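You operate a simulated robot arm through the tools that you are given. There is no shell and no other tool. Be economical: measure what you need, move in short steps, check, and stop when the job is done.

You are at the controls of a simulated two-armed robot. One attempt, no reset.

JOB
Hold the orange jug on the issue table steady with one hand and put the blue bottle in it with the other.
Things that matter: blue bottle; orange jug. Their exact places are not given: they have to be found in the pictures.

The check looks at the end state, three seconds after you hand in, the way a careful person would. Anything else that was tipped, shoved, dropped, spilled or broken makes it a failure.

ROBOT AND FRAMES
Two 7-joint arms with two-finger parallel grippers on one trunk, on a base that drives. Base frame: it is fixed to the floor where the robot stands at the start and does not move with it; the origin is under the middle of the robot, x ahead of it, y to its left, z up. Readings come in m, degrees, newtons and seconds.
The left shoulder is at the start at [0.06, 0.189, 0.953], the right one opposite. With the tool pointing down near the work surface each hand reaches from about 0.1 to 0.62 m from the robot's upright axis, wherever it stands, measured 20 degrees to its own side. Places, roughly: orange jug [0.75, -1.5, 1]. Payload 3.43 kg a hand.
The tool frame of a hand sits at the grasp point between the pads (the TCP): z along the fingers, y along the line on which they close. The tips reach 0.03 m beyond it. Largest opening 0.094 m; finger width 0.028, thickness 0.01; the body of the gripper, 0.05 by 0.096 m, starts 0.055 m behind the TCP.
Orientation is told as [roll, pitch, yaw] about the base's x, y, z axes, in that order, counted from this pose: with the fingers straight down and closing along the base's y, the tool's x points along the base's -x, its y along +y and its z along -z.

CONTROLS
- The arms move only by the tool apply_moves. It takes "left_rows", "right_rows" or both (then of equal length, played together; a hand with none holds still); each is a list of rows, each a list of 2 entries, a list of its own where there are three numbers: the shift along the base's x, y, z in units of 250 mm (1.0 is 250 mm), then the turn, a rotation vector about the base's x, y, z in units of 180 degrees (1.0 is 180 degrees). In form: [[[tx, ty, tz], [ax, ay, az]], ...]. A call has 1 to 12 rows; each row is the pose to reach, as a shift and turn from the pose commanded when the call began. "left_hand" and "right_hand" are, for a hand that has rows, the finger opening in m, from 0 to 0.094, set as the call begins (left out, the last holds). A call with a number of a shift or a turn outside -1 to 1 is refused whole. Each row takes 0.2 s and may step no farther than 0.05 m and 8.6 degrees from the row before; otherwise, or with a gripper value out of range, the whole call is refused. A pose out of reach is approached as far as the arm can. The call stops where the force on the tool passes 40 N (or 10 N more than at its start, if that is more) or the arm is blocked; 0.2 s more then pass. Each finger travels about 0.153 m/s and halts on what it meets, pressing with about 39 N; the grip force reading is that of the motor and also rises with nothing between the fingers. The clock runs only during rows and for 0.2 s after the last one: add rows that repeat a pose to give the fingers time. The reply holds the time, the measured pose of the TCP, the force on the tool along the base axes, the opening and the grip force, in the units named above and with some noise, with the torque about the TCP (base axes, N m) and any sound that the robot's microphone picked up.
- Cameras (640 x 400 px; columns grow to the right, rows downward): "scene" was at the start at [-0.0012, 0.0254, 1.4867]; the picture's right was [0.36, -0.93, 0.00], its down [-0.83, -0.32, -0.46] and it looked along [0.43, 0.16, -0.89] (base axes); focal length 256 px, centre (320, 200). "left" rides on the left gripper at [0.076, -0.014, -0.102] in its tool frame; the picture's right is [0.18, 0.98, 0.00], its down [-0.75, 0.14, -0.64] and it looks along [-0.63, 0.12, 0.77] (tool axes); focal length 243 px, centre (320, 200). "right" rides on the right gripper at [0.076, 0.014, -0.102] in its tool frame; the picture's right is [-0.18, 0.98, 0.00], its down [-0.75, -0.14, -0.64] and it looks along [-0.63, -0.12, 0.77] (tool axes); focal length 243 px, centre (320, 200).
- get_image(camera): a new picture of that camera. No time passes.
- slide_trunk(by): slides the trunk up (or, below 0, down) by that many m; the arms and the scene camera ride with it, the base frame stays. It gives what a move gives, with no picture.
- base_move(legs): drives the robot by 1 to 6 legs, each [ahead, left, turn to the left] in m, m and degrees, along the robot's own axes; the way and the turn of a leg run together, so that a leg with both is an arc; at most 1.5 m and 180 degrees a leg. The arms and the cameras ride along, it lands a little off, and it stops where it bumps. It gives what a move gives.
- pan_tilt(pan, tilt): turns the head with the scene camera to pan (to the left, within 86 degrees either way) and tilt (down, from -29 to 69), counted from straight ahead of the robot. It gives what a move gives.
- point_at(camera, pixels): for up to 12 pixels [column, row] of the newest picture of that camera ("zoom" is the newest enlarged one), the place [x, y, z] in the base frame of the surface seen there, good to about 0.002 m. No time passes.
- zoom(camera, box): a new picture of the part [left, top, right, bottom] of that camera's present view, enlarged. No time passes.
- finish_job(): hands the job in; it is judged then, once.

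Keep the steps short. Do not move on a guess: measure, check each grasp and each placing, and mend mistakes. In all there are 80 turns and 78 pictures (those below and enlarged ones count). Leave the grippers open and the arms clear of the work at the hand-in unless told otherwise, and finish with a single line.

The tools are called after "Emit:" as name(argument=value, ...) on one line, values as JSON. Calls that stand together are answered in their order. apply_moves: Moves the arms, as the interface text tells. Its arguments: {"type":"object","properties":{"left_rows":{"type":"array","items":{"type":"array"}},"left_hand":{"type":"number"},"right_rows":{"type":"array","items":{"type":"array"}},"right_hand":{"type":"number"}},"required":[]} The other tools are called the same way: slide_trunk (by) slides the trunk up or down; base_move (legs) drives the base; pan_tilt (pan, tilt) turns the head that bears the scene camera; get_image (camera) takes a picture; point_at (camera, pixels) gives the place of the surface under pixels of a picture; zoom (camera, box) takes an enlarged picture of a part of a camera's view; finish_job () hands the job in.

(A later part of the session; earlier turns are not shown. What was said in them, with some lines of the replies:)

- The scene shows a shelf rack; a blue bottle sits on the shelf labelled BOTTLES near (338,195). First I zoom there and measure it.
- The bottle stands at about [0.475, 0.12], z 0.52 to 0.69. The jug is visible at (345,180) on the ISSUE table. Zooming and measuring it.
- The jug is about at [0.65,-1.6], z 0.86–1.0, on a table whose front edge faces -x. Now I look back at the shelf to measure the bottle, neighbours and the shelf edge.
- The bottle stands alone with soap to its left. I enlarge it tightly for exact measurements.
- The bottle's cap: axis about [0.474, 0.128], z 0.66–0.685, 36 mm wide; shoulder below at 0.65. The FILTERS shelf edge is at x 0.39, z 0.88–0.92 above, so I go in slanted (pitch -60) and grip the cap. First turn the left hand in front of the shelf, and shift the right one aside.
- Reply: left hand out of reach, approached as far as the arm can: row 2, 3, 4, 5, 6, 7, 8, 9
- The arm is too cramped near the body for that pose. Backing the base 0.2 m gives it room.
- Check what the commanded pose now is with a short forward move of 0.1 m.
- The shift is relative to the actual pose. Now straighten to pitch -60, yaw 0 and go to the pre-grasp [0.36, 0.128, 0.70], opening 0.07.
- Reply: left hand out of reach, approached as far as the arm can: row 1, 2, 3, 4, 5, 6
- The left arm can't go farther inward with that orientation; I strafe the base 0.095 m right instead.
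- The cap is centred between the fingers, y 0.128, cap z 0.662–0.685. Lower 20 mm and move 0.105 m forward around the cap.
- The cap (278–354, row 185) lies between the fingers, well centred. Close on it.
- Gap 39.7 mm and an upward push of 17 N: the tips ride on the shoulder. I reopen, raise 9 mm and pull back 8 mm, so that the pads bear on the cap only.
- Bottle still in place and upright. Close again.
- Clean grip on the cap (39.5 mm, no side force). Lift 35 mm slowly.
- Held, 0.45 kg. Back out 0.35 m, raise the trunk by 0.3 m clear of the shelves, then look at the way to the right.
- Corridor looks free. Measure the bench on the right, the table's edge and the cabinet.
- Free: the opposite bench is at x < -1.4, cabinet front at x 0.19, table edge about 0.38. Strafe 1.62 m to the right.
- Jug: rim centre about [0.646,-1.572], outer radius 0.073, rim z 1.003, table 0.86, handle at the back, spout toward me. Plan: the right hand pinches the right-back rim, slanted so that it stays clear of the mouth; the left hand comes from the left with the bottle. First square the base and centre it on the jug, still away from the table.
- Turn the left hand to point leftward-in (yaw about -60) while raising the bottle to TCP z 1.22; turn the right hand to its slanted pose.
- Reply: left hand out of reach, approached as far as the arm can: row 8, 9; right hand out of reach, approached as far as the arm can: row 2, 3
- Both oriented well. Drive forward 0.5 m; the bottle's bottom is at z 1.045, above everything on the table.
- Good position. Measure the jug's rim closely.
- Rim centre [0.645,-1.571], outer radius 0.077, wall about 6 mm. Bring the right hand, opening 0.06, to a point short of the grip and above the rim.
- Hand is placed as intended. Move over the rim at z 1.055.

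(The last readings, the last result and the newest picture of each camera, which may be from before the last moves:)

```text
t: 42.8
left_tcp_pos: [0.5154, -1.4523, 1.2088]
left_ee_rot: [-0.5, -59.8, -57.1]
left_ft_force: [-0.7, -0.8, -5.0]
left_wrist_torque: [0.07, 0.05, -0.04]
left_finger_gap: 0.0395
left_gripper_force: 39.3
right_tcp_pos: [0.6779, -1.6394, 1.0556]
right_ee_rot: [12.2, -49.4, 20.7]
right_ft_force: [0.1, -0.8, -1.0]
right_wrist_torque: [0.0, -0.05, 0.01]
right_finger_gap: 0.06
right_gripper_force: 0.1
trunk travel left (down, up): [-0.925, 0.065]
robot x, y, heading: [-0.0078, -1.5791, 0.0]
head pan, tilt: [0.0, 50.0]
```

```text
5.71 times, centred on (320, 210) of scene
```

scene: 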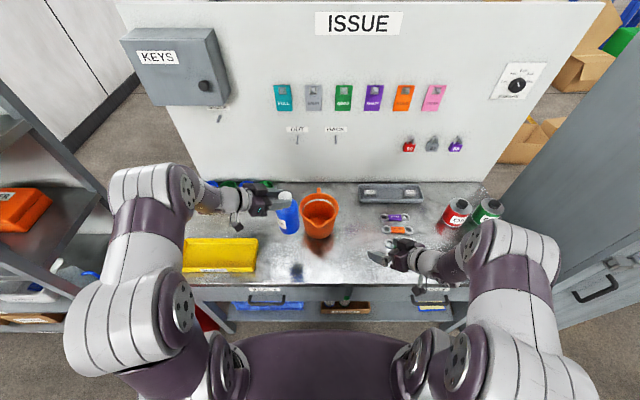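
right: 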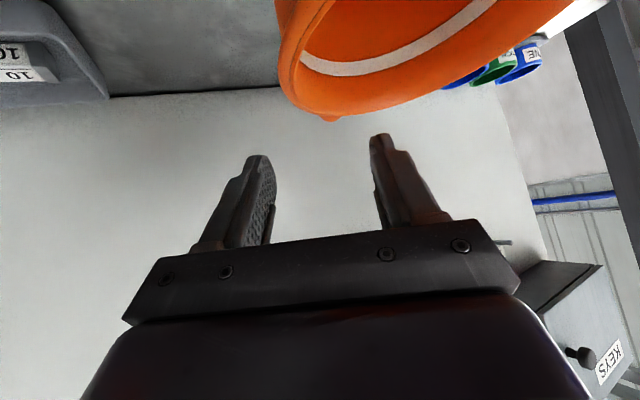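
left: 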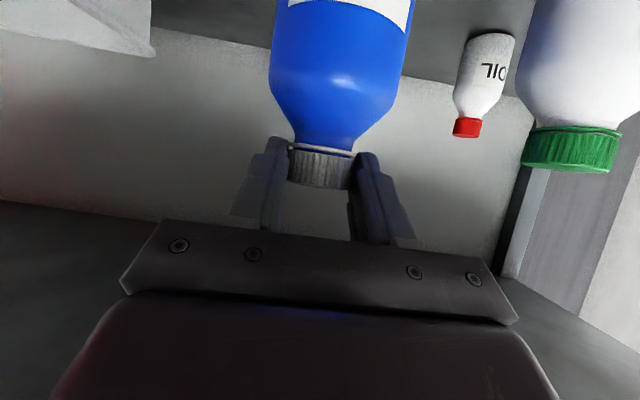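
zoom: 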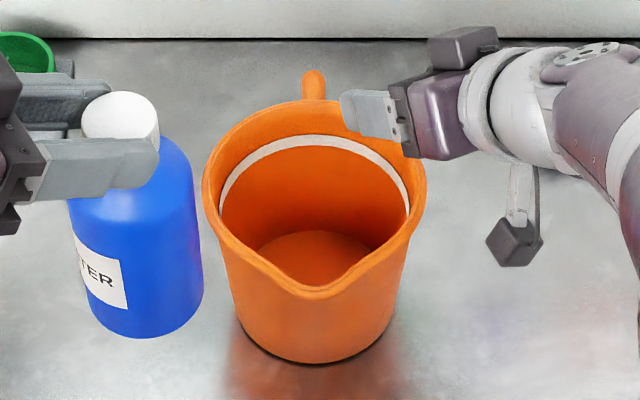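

I check with points where the fingers are relative to the rim.

Emit:
point_at(camera="zoom", pixels=[[350, 110], [370, 115], [390, 120], [420, 110], [460, 50], [445, 120], [515, 240]])

Emit:
point_at(camera="right", pixels=[[262, 165], [265, 190], [380, 145], [385, 190], [290, 80], [330, 115], [300, 55]])

```text
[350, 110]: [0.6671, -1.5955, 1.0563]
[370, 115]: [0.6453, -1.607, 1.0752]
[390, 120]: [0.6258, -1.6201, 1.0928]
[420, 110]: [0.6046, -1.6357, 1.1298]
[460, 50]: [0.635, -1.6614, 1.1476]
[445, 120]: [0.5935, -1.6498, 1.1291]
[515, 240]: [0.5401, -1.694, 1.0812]
```

```text
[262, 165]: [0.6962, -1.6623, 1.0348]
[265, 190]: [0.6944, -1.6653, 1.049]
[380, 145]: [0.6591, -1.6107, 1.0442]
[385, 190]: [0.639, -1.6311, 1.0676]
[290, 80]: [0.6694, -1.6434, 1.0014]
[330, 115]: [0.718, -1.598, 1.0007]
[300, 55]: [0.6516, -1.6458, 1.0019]
```

Fingers straddle the rim as computed. Lower 58 mm in short steps.

Emit:
apply_moves(right_rows=[[[0, 0, -0.08], [0, 0, 0]], [[0, 0, -0.16], [0, 0, 0]], [[0, 0, -0.23], [0, 0, 0]], [[0, 0, -0.23], [0, 0, 0]]])

Emit:
get_image(camera="right")

Emit:
zoom(camera="scene", box=[280, 175, 360, 245])

```text
t: 43.8
left_tcp_pos: [0.5162, -1.4535, 1.2092]
left_ee_rot: [-0.7, -59.9, -57.2]
left_ft_force: [-0.2, -0.6, -5.5]
left_wrist_torque: [0.12, 0.04, 0.0]
left_finger_gap: 0.0397
left_gripper_force: 38.5
right_tcp_pos: [0.6778, -1.6394, 0.9998]
right_ee_rot: [12.3, -49.2, 20.6]
right_ft_force: [-0.2, 0.8, -0.1]
right_wrist_torque: [0.0, -0.01, 0.02]
right_finger_gap: 0.0597
right_gripper_force: 0.1
trunk travel left (down, up): [-0.925, 0.065]
robot x, y, heading: [-0.0054, -1.5784, 0.2]
head pan, tilt: [0.0, 50.0]
```

```text
45 pictures are left
```

right: 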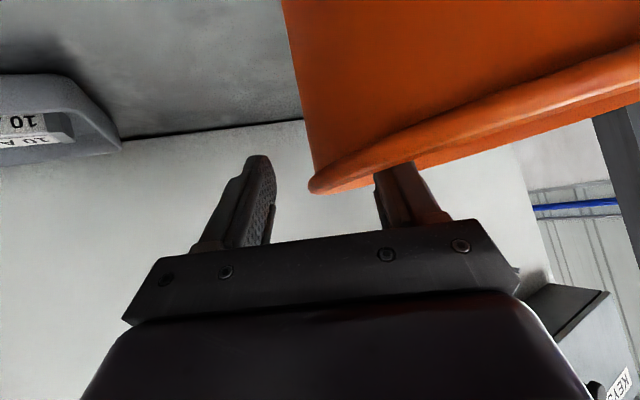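

```text
5.71 times, centred on (320, 210) of scene
```

zoom: 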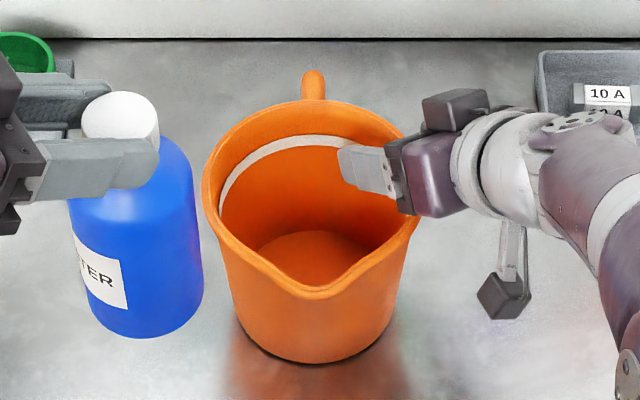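

Inner finger is inside, outer outside. Close gradually: first to 0.024.

Emit:
apply_moves(right_hand=0.024, right_rows=[[[0, 0, 0], [0, 0, 0]], [[0, 0, 0], [0, 0, 0]]])

Emit:
get_image(camera="right")

```text
t: 44.4
left_tcp_pos: [0.5155, -1.4528, 1.2092]
left_ee_rot: [-0.6, -59.7, -57.1]
left_ft_force: [-0.1, -0.1, -5.5]
left_wrist_torque: [0.12, 0.08, 0.03]
left_finger_gap: 0.0396
left_gripper_force: 39.4
right_tcp_pos: [0.6769, -1.6387, 0.9991]
right_ee_rot: [12.3, -49.3, 20.8]
right_ft_force: [0.0, 1.5, 0.5]
right_wrist_torque: [0.0, 0.0, -0.01]
right_finger_gap: 0.0243
right_gripper_force: 0.6
trunk travel left (down, up): [-0.925, 0.065]
robot x, y, heading: [-0.004, -1.5796, 0.1]
head pan, tilt: [0.0, 50.0]
```

```text
43 pictures are left
```

right: 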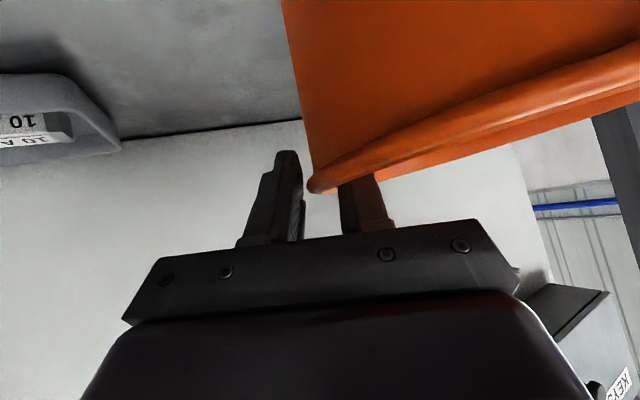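

Rim lies between the pads with small gaps. Close fully.

Emit:
apply_moves(right_hand=0.0, right_rows=[[[0, 0, 0], [0, 0, 0]], [[0, 0, 0], [0, 0, 0]], [[0, 0, 0], [0, 0, 0]]])

Emit:
zoom(camera="scene", box=[270, 175, 370, 255])

Emit:
get_image(camera="right")

```text
t: 45.2
left_tcp_pos: [0.516, -1.453, 1.2096]
left_ee_rot: [-0.6, -59.7, -57.2]
left_ft_force: [-0.3, 0.1, -6.6]
left_wrist_torque: [0.1, 0.07, 0.02]
left_finger_gap: 0.0398
left_gripper_force: 39.3
right_tcp_pos: [0.6786, -1.6403, 0.9991]
right_ee_rot: [12.3, -49.3, 20.6]
right_ft_force: [0.5, -1.0, 0.7]
right_wrist_torque: [-0.23, -0.02, 0.02]
right_finger_gap: 0.0122
right_gripper_force: 39.0
trunk travel left (down, up): [-0.925, 0.065]
robot x, y, heading: [-0.0045, -1.5812, 0.5]
head pan, tilt: [0.0, 50.0]
```

```text
5.00 times, centred on (320, 215) of scene
```

zoom: 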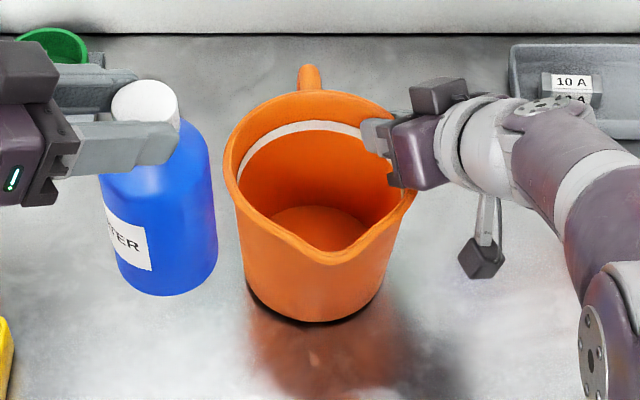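

```text
41 pictures are left
```

right: 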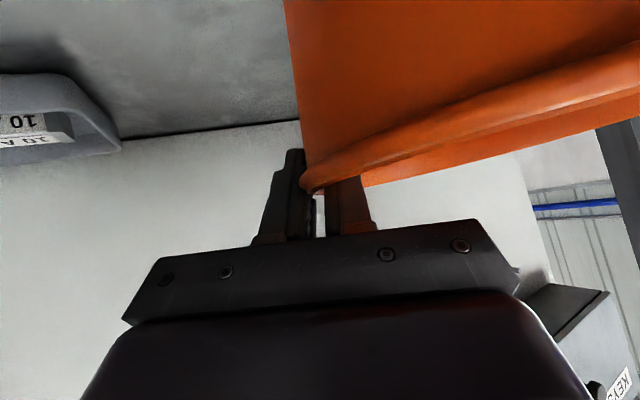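

Gripped (12 mm, 39 N). It may have tilted a little; measure the rim heights around and the bottom edge.

Emit:
point_at(camera="zoom", pixels=[[227, 180], [411, 210], [300, 97], [335, 258], [380, 235], [262, 112], [262, 295], [320, 318], [375, 290], [318, 225], [290, 318], [230, 165]])

```text
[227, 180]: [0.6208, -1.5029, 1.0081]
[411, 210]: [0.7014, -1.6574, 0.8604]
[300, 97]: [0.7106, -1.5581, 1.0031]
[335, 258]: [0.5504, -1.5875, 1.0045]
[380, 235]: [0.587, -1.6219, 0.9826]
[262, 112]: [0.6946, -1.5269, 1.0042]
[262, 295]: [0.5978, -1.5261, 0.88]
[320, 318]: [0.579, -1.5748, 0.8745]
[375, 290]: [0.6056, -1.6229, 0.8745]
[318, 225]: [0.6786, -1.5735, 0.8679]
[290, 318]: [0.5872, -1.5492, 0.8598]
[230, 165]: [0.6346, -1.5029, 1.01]
```

The left rim is about 7 mm high: a 3° lean. I counter-rotate the right hand 2.7° about x to set the jug flat.

Emit:
apply_moves(right_rows=[[[0, 0, 0], [-0.005, 0, 0]], [[0, 0, 0], [-0.01, 0, 0]], [[0, 0, 0], [-0.015, 0, 0]], [[0, 0, 0], [-0.015, 0, 0]]])

Emit:
zoom(camera="scene", box=[270, 175, 370, 255])

Emit:
point_at(camera="zoom", pixels=[[228, 185], [228, 175], [237, 150], [300, 97], [335, 258], [265, 112], [385, 225], [262, 295], [320, 318], [375, 290], [318, 225], [300, 245]])

```text
t: 46.2
left_tcp_pos: [0.5158, -1.4525, 1.2087]
left_ee_rot: [-0.6, -59.8, -57.3]
left_ft_force: [0.4, -0.3, -5.8]
left_wrist_torque: [0.07, 0.05, -0.01]
left_finger_gap: 0.0395
left_gripper_force: 39.5
right_tcp_pos: [0.6799, -1.6383, 0.9988]
right_ee_rot: [8.5, -48.3, 23.6]
right_ft_force: [2.3, 0.6, 3.6]
right_wrist_torque: [0.0, -0.27, -0.04]
right_finger_gap: 0.0121
right_gripper_force: 39.0
trunk travel left (down, up): [-0.925, 0.065]
robot x, y, heading: [-0.0026, -1.5757, 0.2]
head pan, tilt: [0.0, 50.0]
```

```text
5.00 times, centred on (320, 215) of scene
```

zoom: 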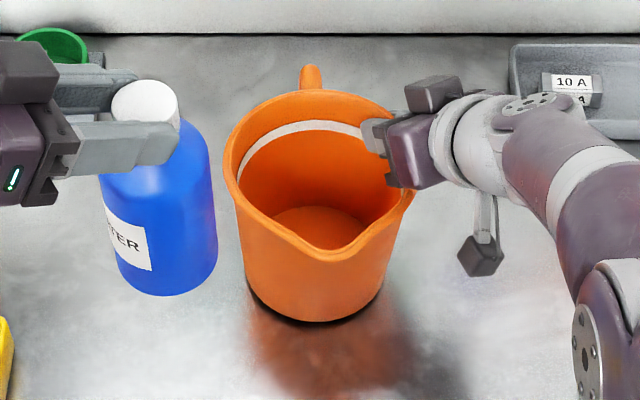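

```text
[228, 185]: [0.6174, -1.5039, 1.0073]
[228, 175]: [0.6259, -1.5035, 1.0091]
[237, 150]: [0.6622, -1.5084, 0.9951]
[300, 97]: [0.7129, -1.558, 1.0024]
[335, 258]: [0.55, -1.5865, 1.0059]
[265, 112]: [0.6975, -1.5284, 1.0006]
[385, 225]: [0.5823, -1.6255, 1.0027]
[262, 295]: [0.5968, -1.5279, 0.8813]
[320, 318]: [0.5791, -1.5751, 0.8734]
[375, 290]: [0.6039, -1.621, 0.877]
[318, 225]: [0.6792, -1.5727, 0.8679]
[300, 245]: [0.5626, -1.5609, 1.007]
```

The lean is now about 2°, with the jug firm and level enough; it will settle flat on release. Measure the gripper's parts over the mouth for the bottle's free space.

Emit:
point_at(camera="zoom", pixels=[[366, 125], [378, 152], [388, 178], [387, 140], [392, 165], [396, 186], [385, 122], [120, 100], [170, 98], [145, 115], [160, 270], [214, 190]])

```text
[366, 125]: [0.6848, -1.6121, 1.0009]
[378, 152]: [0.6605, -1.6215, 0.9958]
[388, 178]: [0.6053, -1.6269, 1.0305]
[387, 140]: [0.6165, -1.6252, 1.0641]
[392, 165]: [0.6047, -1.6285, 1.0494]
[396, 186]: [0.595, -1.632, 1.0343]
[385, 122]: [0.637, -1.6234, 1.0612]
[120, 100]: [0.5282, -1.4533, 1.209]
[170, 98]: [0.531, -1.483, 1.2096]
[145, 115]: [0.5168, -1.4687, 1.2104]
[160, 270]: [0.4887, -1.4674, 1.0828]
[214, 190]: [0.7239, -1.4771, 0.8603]
```

The right hand reaches only to y -1.612, leaving the mouth free. Bottle axis is about [0.524,-1.466]; move it to [0.638,-1.572] at present height (bottom 1.045, rim 1.009).

Emit:
apply_moves(left_rows=[[[0.09, -0.085, 0], [0, 0, 0]], [[0.18, -0.17, 0], [0, 0, 0]], [[0.27, -0.254, 0], [0, 0, 0]], [[0.365, -0.34, 0], [0, 0, 0]], [[0.456, -0.424, 0], [0, 0, 0]], [[0.456, -0.424, 0], [0, 0, 0]]])

Emit:
zoom(camera="scene", box=[260, 155, 380, 255])

Emit:
get_image(camera="left")

Emit:
get_image(camera="right")

```text
t: 47.6
left_tcp_pos: [0.6296, -1.5578, 1.2094]
left_ee_rot: [-0.6, -59.8, -57.2]
left_ft_force: [-0.4, 0.8, -6.0]
left_wrist_torque: [0.1, 0.04, 0.01]
left_finger_gap: 0.0397
left_gripper_force: 39.2
right_tcp_pos: [0.6775, -1.6404, 0.9989]
right_ee_rot: [8.4, -48.4, 23.6]
right_ft_force: [0.9, -2.9, 6.1]
right_wrist_torque: [-0.35, -0.04, 0.02]
right_finger_gap: 0.0119
right_gripper_force: 38.6
trunk travel left (down, up): [-0.925, 0.065]
robot x, y, heading: [-0.0077, -1.5768, 0.1]
head pan, tilt: [0.0, 50.0]
```

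```text
4.00 times, centred on (320, 205) of scene
```

zoom: 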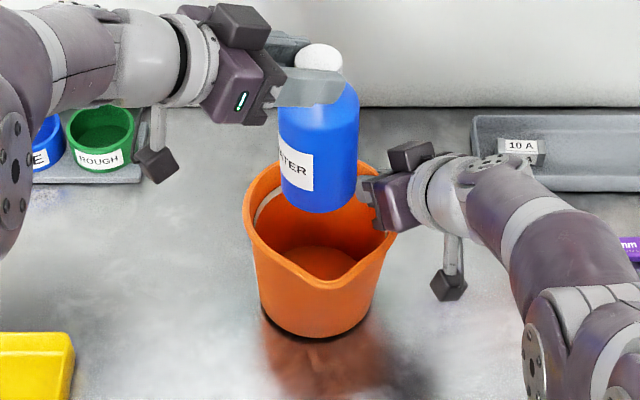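

```text
38 pictures are left
```

left: 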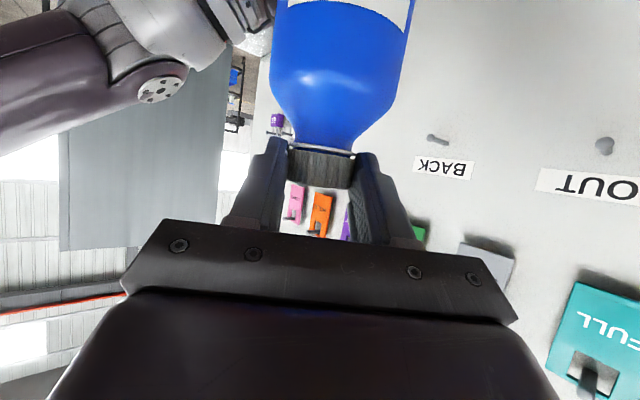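

```text
37 pictures are left
```

right: 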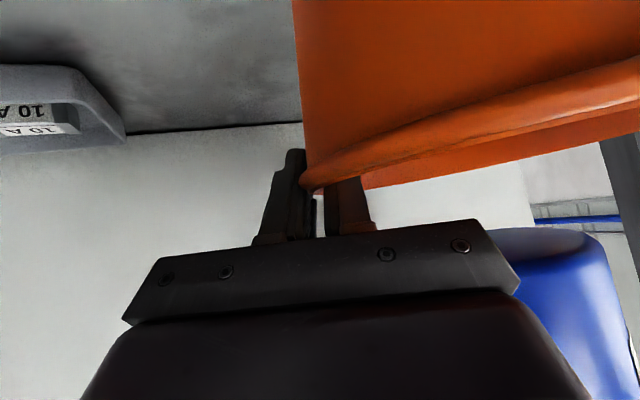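

The bottle hangs over the mouth. Measure its lower outline against the rim.

Emit:
point_at(camera="zoom", pixels=[[284, 185], [352, 190], [318, 205], [318, 150], [250, 225], [322, 285], [340, 55], [300, 60], [368, 190], [375, 215]])

```text
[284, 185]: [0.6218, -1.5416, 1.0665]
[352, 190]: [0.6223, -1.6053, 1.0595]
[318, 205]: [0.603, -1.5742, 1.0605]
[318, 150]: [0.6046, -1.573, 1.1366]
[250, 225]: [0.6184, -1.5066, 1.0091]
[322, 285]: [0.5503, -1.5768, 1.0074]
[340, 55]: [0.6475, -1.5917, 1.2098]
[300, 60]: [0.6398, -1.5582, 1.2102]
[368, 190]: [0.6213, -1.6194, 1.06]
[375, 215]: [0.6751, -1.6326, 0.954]
```

Clearance is 12 mm to the right hand; I add 4 mm to the left and lower 0.12 m.

Emit:
apply_moves(left_rows=[[[0, 0.016, -0.06], [0, 0, 0]], [[0, 0.016, -0.14], [0, 0, 0]], [[0, 0.016, -0.22], [0, 0, 0]], [[0, 0.016, -0.3], [0, 0, 0]], [[0, 0.016, -0.38], [0, 0, 0]], [[0, 0.016, -0.48], [0, 0, 0]], [[0, 0.016, -0.48], [0, 0, 0]]])

Emit:
zoom(camera="scene", box=[260, 155, 380, 255])

```text
t: 49.2
left_tcp_pos: [0.627, -1.5551, 1.0887]
left_ee_rot: [-0.5, -59.8, -57.4]
left_ft_force: [0.3, 0.1, -4.8]
left_wrist_torque: [0.09, 0.05, -0.03]
left_finger_gap: 0.0397
left_gripper_force: 39.6
right_tcp_pos: [0.677, -1.6399, 0.9982]
right_ee_rot: [8.4, -48.4, 23.6]
right_ft_force: [1.2, -1.7, 9.2]
right_wrist_torque: [-0.22, -0.11, 0.04]
right_finger_gap: 0.0119
right_gripper_force: 38.9
trunk travel left (down, up): [-0.925, 0.065]
robot x, y, heading: [-0.005, -1.5824, 0.2]
head pan, tilt: [0.0, 50.0]
```

```text
4.00 times, centred on (320, 205) of scene
```

zoom: 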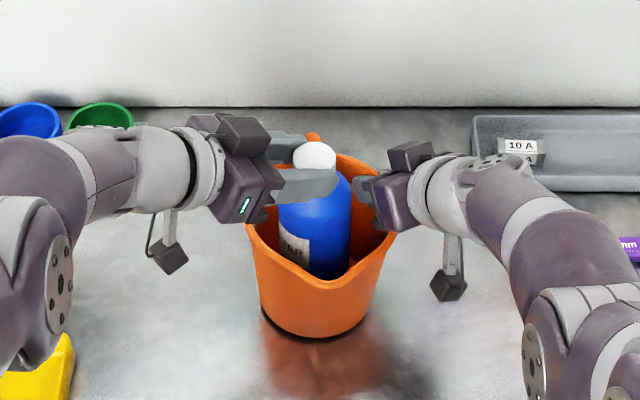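

Entering cleanly without contact. Lower another 48 mm.

Emit:
apply_moves(left_rows=[[[0, 0, -0.05], [0, 0, 0]], [[0, 0, -0.1], [0, 0, 0]], [[0, 0, -0.15], [0, 0, 0]], [[0, 0, -0.19], [0, 0, 0]], [[0, 0, -0.19], [0, 0, 0]]])

Emit:
zoom(camera="scene", box=[260, 155, 380, 255])

```text
t: 50.4
left_tcp_pos: [0.6293, -1.5548, 1.0418]
left_ee_rot: [-0.5, -59.8, -57.2]
left_ft_force: [1.0, -0.3, -4.1]
left_wrist_torque: [0.08, 0.06, -0.01]
left_finger_gap: 0.0394
left_gripper_force: 38.9
right_tcp_pos: [0.6776, -1.6389, 1.0]
right_ee_rot: [8.5, -48.4, 23.6]
right_ft_force: [0.5, -2.4, 8.9]
right_wrist_torque: [-0.22, -0.06, -0.01]
right_finger_gap: 0.012
right_gripper_force: 38.5
trunk travel left (down, up): [-0.925, 0.065]
robot x, y, heading: [-0.0036, -1.581, 0.1]
head pan, tilt: [0.0, 50.0]
```

```text
4.00 times, centred on (320, 205) of scene
```

zoom: 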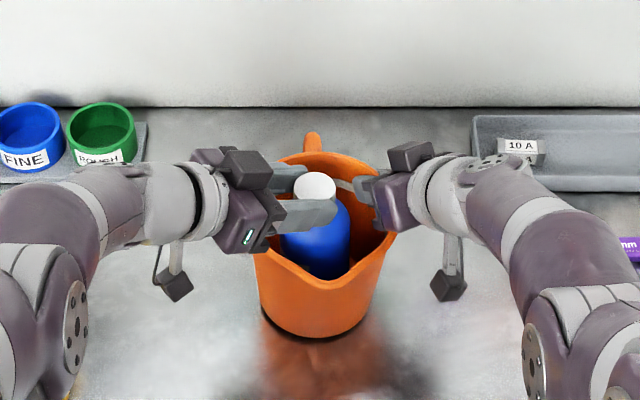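

Bottom at about 0.878, floor 0.867. Lower in 3 mm steps until contact.

Emit:
apply_moves(left_rows=[[[0, 0, -0.012], [0, 0, 0]], [[0, 0, -0.024], [0, 0, 0]], [[0, 0, -0.032], [0, 0, 0]], [[0, 0, -0.032], [0, 0, 0]]])

```text
t: 51.4
left_tcp_pos: [0.6291, -1.5559, 1.0346]
left_ee_rot: [-0.4, -59.9, -57.3]
left_ft_force: [2.1, -1.2, -1.0]
left_wrist_torque: [-0.02, -0.15, 0.03]
left_finger_gap: 0.0393
left_gripper_force: 38.8
right_tcp_pos: [0.6771, -1.6389, 0.9996]
right_ee_rot: [8.6, -48.3, 23.6]
right_ft_force: [0.7, 2.5, 8.8]
right_wrist_torque: [-0.15, -0.17, 0.01]
right_finger_gap: 0.0119
right_gripper_force: 39.0
trunk travel left (down, up): [-0.925, 0.065]
robot x, y, heading: [-0.0047, -1.5794, -0.2]
head pan, tilt: [0.0, 50.0]
```

The weight has gone off the left hand: the bottle stands on the jug's floor. Open the left fingers to 0.06.

Emit:
apply_moves(left_hand=0.06, left_rows=[[[0, 0, 0], [0, 0, 0]], [[0, 0, 0], [0, 0, 0]]])

Emit:
zoom(camera="scene", box=[270, 165, 370, 245])

Emit:
get_image(camera="left")

```text
t: 52.0
left_tcp_pos: [0.6308, -1.5544, 1.0347]
left_ee_rot: [-0.6, -59.8, -57.4]
left_ft_force: [-0.4, -0.3, 0.5]
left_wrist_torque: [-0.01, 0.02, 0.0]
left_finger_gap: 0.06
left_gripper_force: 0.0
right_tcp_pos: [0.6766, -1.6384, 0.9989]
right_ee_rot: [8.4, -48.5, 23.6]
right_ft_force: [1.8, 1.1, 6.6]
right_wrist_torque: [-0.07, -0.19, -0.04]
right_finger_gap: 0.0118
right_gripper_force: 39.4
trunk travel left (down, up): [-0.925, 0.065]
robot x, y, heading: [-0.0045, -1.5757, 0.2]
head pan, tilt: [0.0, 50.0]
```

```text
5.00 times, centred on (320, 205) of scene
```

zoom: 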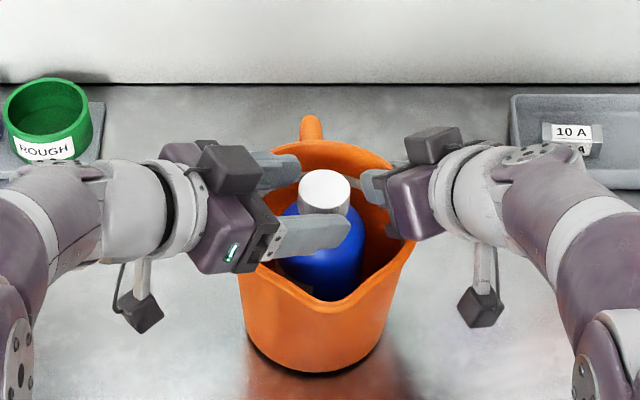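

```text
33 pictures are left
```

left: 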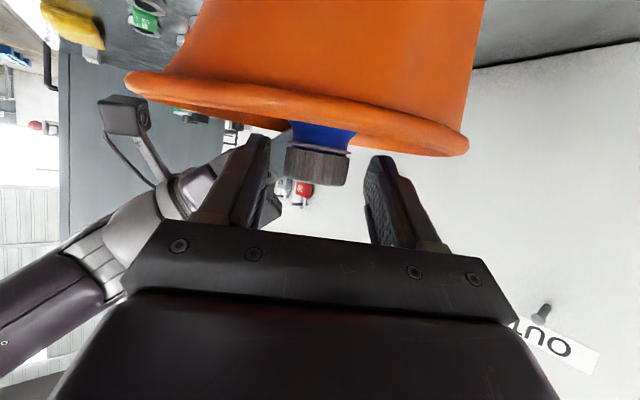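

The bottle stands free and upright. Retract the left hand back and up along its own axis, then further away.

Emit:
apply_moves(left_rows=[[[-0.037, 0.058, 0.05], [0, 0, 0]], [[-0.075, 0.117, 0.1], [0, 0, 0]], [[-0.15, 0.23, 0.2], [0, 0, 0]], [[-0.225, 0.35, 0.35], [0, 0, 0]], [[-0.3, 0.42, 0.5], [0, 0, 0]], [[-0.4, 0.5, 0.6], [0, 0, 0]]])

Emit:
zoom(camera="scene", box=[270, 165, 370, 245])

```text
refused: row 4 steps farther than a row can; nothing moved
```

```text
5.00 times, centred on (320, 205) of scene
```

zoom: 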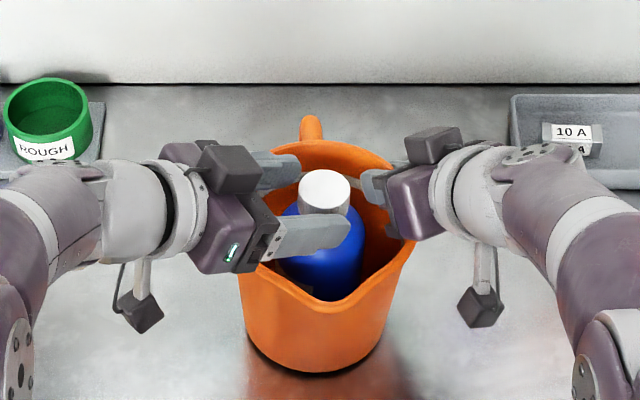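

One row was too long; same path in smaller steps.

Emit:
apply_moves(left_rows=[[[-0.037, 0.058, 0.05], [0, 0, 0]], [[-0.075, 0.117, 0.1], [0, 0, 0]], [[-0.13, 0.2, 0.18], [0, 0, 0]], [[-0.18, 0.28, 0.28], [0, 0, 0]], [[-0.23, 0.35, 0.38], [0, 0, 0]], [[-0.28, 0.4, 0.48], [0, 0, 0]], [[-0.34, 0.46, 0.58], [0, 0, 0]]])

Emit:
zoom(camera="scene", box=[270, 165, 370, 245])

```text
t: 53.6
left_tcp_pos: [0.546, -1.4383, 1.1797]
left_ee_rot: [-0.2, -59.6, -57.5]
left_ft_force: [-1.6, -0.3, -1.0]
left_wrist_torque: [-0.01, -0.03, 0.05]
left_finger_gap: 0.0601
left_gripper_force: 0.0
right_tcp_pos: [0.678, -1.6386, 0.999]
right_ee_rot: [8.3, -48.4, 23.7]
right_ft_force: [2.9, 0.8, 5.1]
right_wrist_torque: [-0.18, -0.4, -0.09]
right_finger_gap: 0.0117
right_gripper_force: 39.1
trunk travel left (down, up): [-0.925, 0.065]
robot x, y, heading: [-0.0033, -1.5793, 0.1]
head pan, tilt: [0.0, 50.0]
```

```text
5.00 times, centred on (320, 205) of scene
```

zoom: 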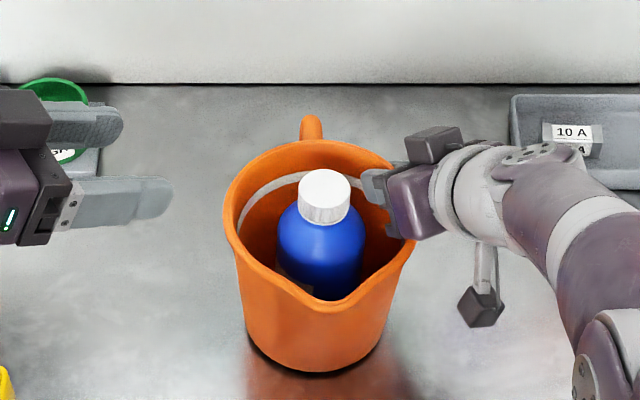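

The bottle stands in the jug. Ease the right fingers open: first to 0.024.

Emit:
apply_moves(right_hand=0.024, right_rows=[[[0, 0, 0], [0, 0, 0]], [[0, 0, 0], [0, 0, 0]]])

Emit:
apply_moves(right_hand=0.05, right_rows=[[[0, 0, 0], [0, 0, 0]], [[0, 0, 0], [0, 0, 0]]])

Emit:
zoom(camera="scene", box=[270, 165, 370, 245])

Emit:
get_image(camera="right")

```text
t: 54.2
left_tcp_pos: [0.5438, -1.4391, 1.1805]
left_ee_rot: [-0.3, -59.6, -57.2]
left_ft_force: [0.3, 1.3, 0.4]
left_wrist_torque: [0.01, 0.0, -0.01]
left_finger_gap: 0.0601
left_gripper_force: 0.0
right_tcp_pos: [0.6778, -1.6382, 0.9986]
right_ee_rot: [8.5, -48.2, 23.6]
right_ft_force: [-0.5, 2.9, 0.6]
right_wrist_torque: [-0.01, 0.03, -0.05]
right_finger_gap: 0.0253
right_gripper_force: 1.4
trunk travel left (down, up): [-0.925, 0.065]
robot x, y, heading: [-0.0041, -1.5762, -0.0]
head pan, tilt: [0.0, 50.0]
```

```text
t: 54.8
left_tcp_pos: [0.5455, -1.4389, 1.1808]
left_ee_rot: [-0.4, -59.6, -57.0]
left_ft_force: [0.3, 0.3, -0.7]
left_wrist_torque: [0.0, -0.04, 0.03]
left_finger_gap: 0.0601
left_gripper_force: 0.1
right_tcp_pos: [0.6769, -1.6394, 0.9982]
right_ee_rot: [8.5, -48.3, 23.6]
right_ft_force: [0.2, -0.2, -0.1]
right_wrist_torque: [0.01, 0.03, -0.03]
right_finger_gap: 0.05
right_gripper_force: 0.2
trunk travel left (down, up): [-0.925, 0.065]
robot x, y, heading: [-0.0032, -1.578, 0.2]
head pan, tilt: [0.0, 50.0]
```

```text
5.00 times, centred on (320, 205) of scene
```

zoom: 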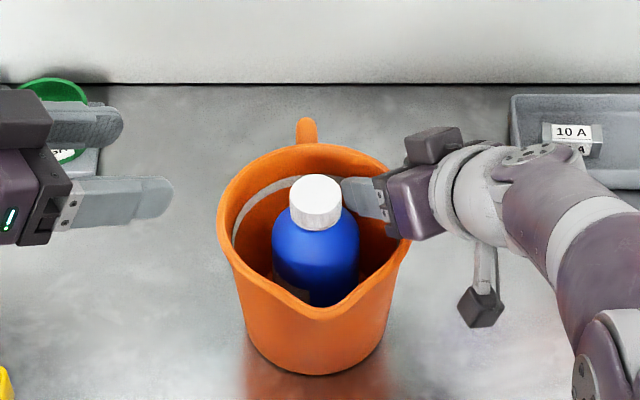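

```text
29 pictures are left
```

right: 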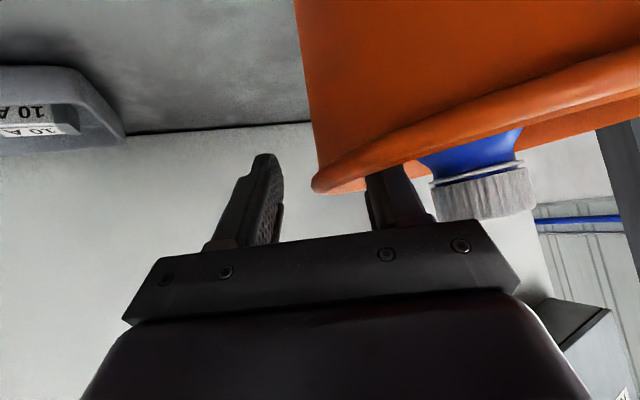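

The jug sits flat, bottle upright inside. Raise the right hand straight up 0.1 m, then away to the right.

Emit:
apply_moves(right_rows=[[[0, 0, 0.06], [0, 0, 0]], [[0, 0, 0.14], [0, 0, 0]], [[0, 0, 0.26], [0, 0, 0]], [[0, 0, 0.4], [0, 0, 0]], [[-0.12, -0.1, 0.42], [0, 0, 0]], [[-0.28, -0.2, 0.42], [0, 0, 0]], [[-0.44, -0.28, 0.42], [0, 0, 0]], [[-0.6, -0.36, 0.42], [0, 0, 0]]])

Emit:
apply_moves(left_hand=0.094, left_rows=[[[-0.1, 0.03, 0.02], [0, 0, 0]], [[-0.25, 0.06, 0.04], [0, 0, 0]]])

Emit:
base_move(legs=[[-0.3, 0, 0]])

Emit:
get_image(camera="scene")

```text
t: 56.6
left_tcp_pos: [0.5408, -1.439, 1.1796]
left_ee_rot: [0.0, -59.7, -57.5]
left_ft_force: [-0.8, -0.6, 1.1]
left_wrist_torque: [0.03, -0.02, 0.03]
left_finger_gap: 0.0603
left_gripper_force: 0.1
right_tcp_pos: [0.528, -1.7301, 1.1067]
right_ee_rot: [8.0, -48.9, 23.9]
right_ft_force: [0.4, -0.1, 1.6]
right_wrist_torque: [-0.05, 0.1, 0.03]
right_finger_gap: 0.0504
right_gripper_force: 0.1
right hand out of reach, approached as far as the arm can: row 7
trunk travel left (down, up): [-0.925, 0.065]
robot x, y, heading: [-0.0019, -1.5772, -0.0]
head pan, tilt: [0.0, 50.0]
```

```text
t: 57.2
left_tcp_pos: [0.5156, -1.4377, 1.1777]
left_ee_rot: [-0.1, -59.1, -57.4]
left_ft_force: [-0.2, 0.4, 0.3]
left_wrist_torque: [0.06, 0.01, -0.01]
left_finger_gap: 0.0936
left_gripper_force: 0.1
left hand out of reach, approached as far as the arm can: row 1, 2
right_tcp_pos: [0.5266, -1.7291, 1.1041]
right_ee_rot: [8.3, -48.3, 23.7]
right_ft_force: [0.4, -0.8, 0.1]
right_wrist_torque: [-0.02, -0.01, -0.03]
right_finger_gap: 0.0498
right_gripper_force: 0.0
trunk travel left (down, up): [-0.925, 0.065]
robot x, y, heading: [-0.0046, -1.5794, 0.1]
head pan, tilt: [0.0, 50.0]
```

```text
t: 59.3
left_tcp_pos: [0.2146, -1.4371, 1.1763]
left_ee_rot: [-0.3, -59.0, -57.1]
left_ft_force: [0.6, 0.3, -0.2]
left_wrist_torque: [0.0, -0.02, 0.0]
left_finger_gap: 0.0942
left_gripper_force: 0.1
right_tcp_pos: [0.2272, -1.7286, 1.1014]
right_ee_rot: [8.4, -48.3, 23.8]
right_ft_force: [0.4, -1.1, -0.4]
right_wrist_torque: [0.01, 0.0, 0.02]
right_finger_gap: 0.05
right_gripper_force: 0.0
trunk travel left (down, up): [-0.925, 0.065]
robot x, y, heading: [-0.3073, -1.5764, 0.0]
head pan, tilt: [0.0, 50.0]
```

```text
28 pictures are left
```

scene: 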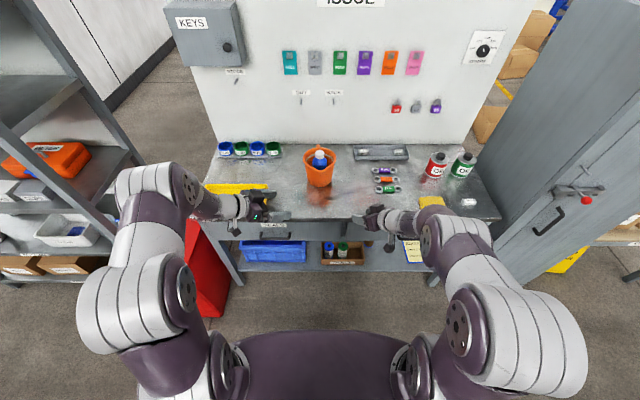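

Arms and base are clear and nothing else has moved. Open the right fingers fully and take a last close look at the jug.

Emit:
apply_moves(right_hand=0.094, right_rows=[[[0, 0, 0], [0, 0, 0]], [[0, 0, 0], [0, 0, 0]]])

Emit:
zoom(camera="scene", box=[260, 130, 380, 210])

```text
t: 59.9
left_tcp_pos: [0.2141, -1.4366, 1.1761]
left_ee_rot: [-0.3, -59.0, -57.1]
left_ft_force: [-0.1, 0.7, -0.8]
left_wrist_torque: [0.0, -0.01, -0.02]
left_finger_gap: 0.0939
left_gripper_force: 0.1
right_tcp_pos: [0.2252, -1.7303, 1.1031]
right_ee_rot: [8.5, -48.3, 23.7]
right_ft_force: [-0.1, 0.3, -0.1]
right_wrist_torque: [0.05, 0.02, 0.02]
right_finger_gap: 0.094
right_gripper_force: 0.0
trunk travel left (down, up): [-0.925, 0.065]
robot x, y, heading: [-0.3095, -1.5814, -0.0]
head pan, tilt: [0.0, 50.0]
```

```text
5.00 times, centred on (320, 170) of scene
```

zoom: 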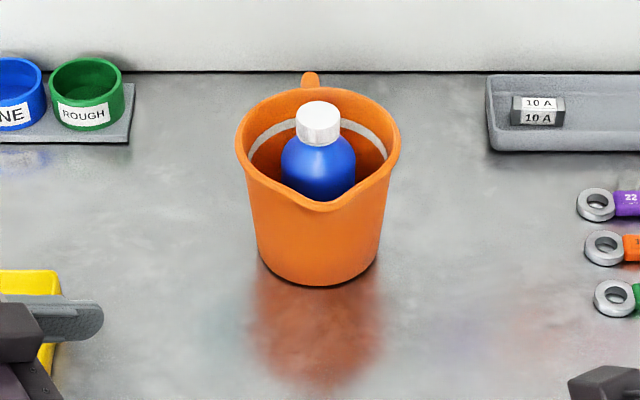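

The bottle stands in the upright jug, the grippers are open and the arms are clear. Handing in.

Emit:
finish_job()

```text
The job is handed in.
```

The blue bottle stands upright in the orange jug on the issue table: the right hand held the jug while the left put the bottle in, the jug shifted about 1 cm and leaned about 3° in the grip before settling flat, and nothing else was seen to move.
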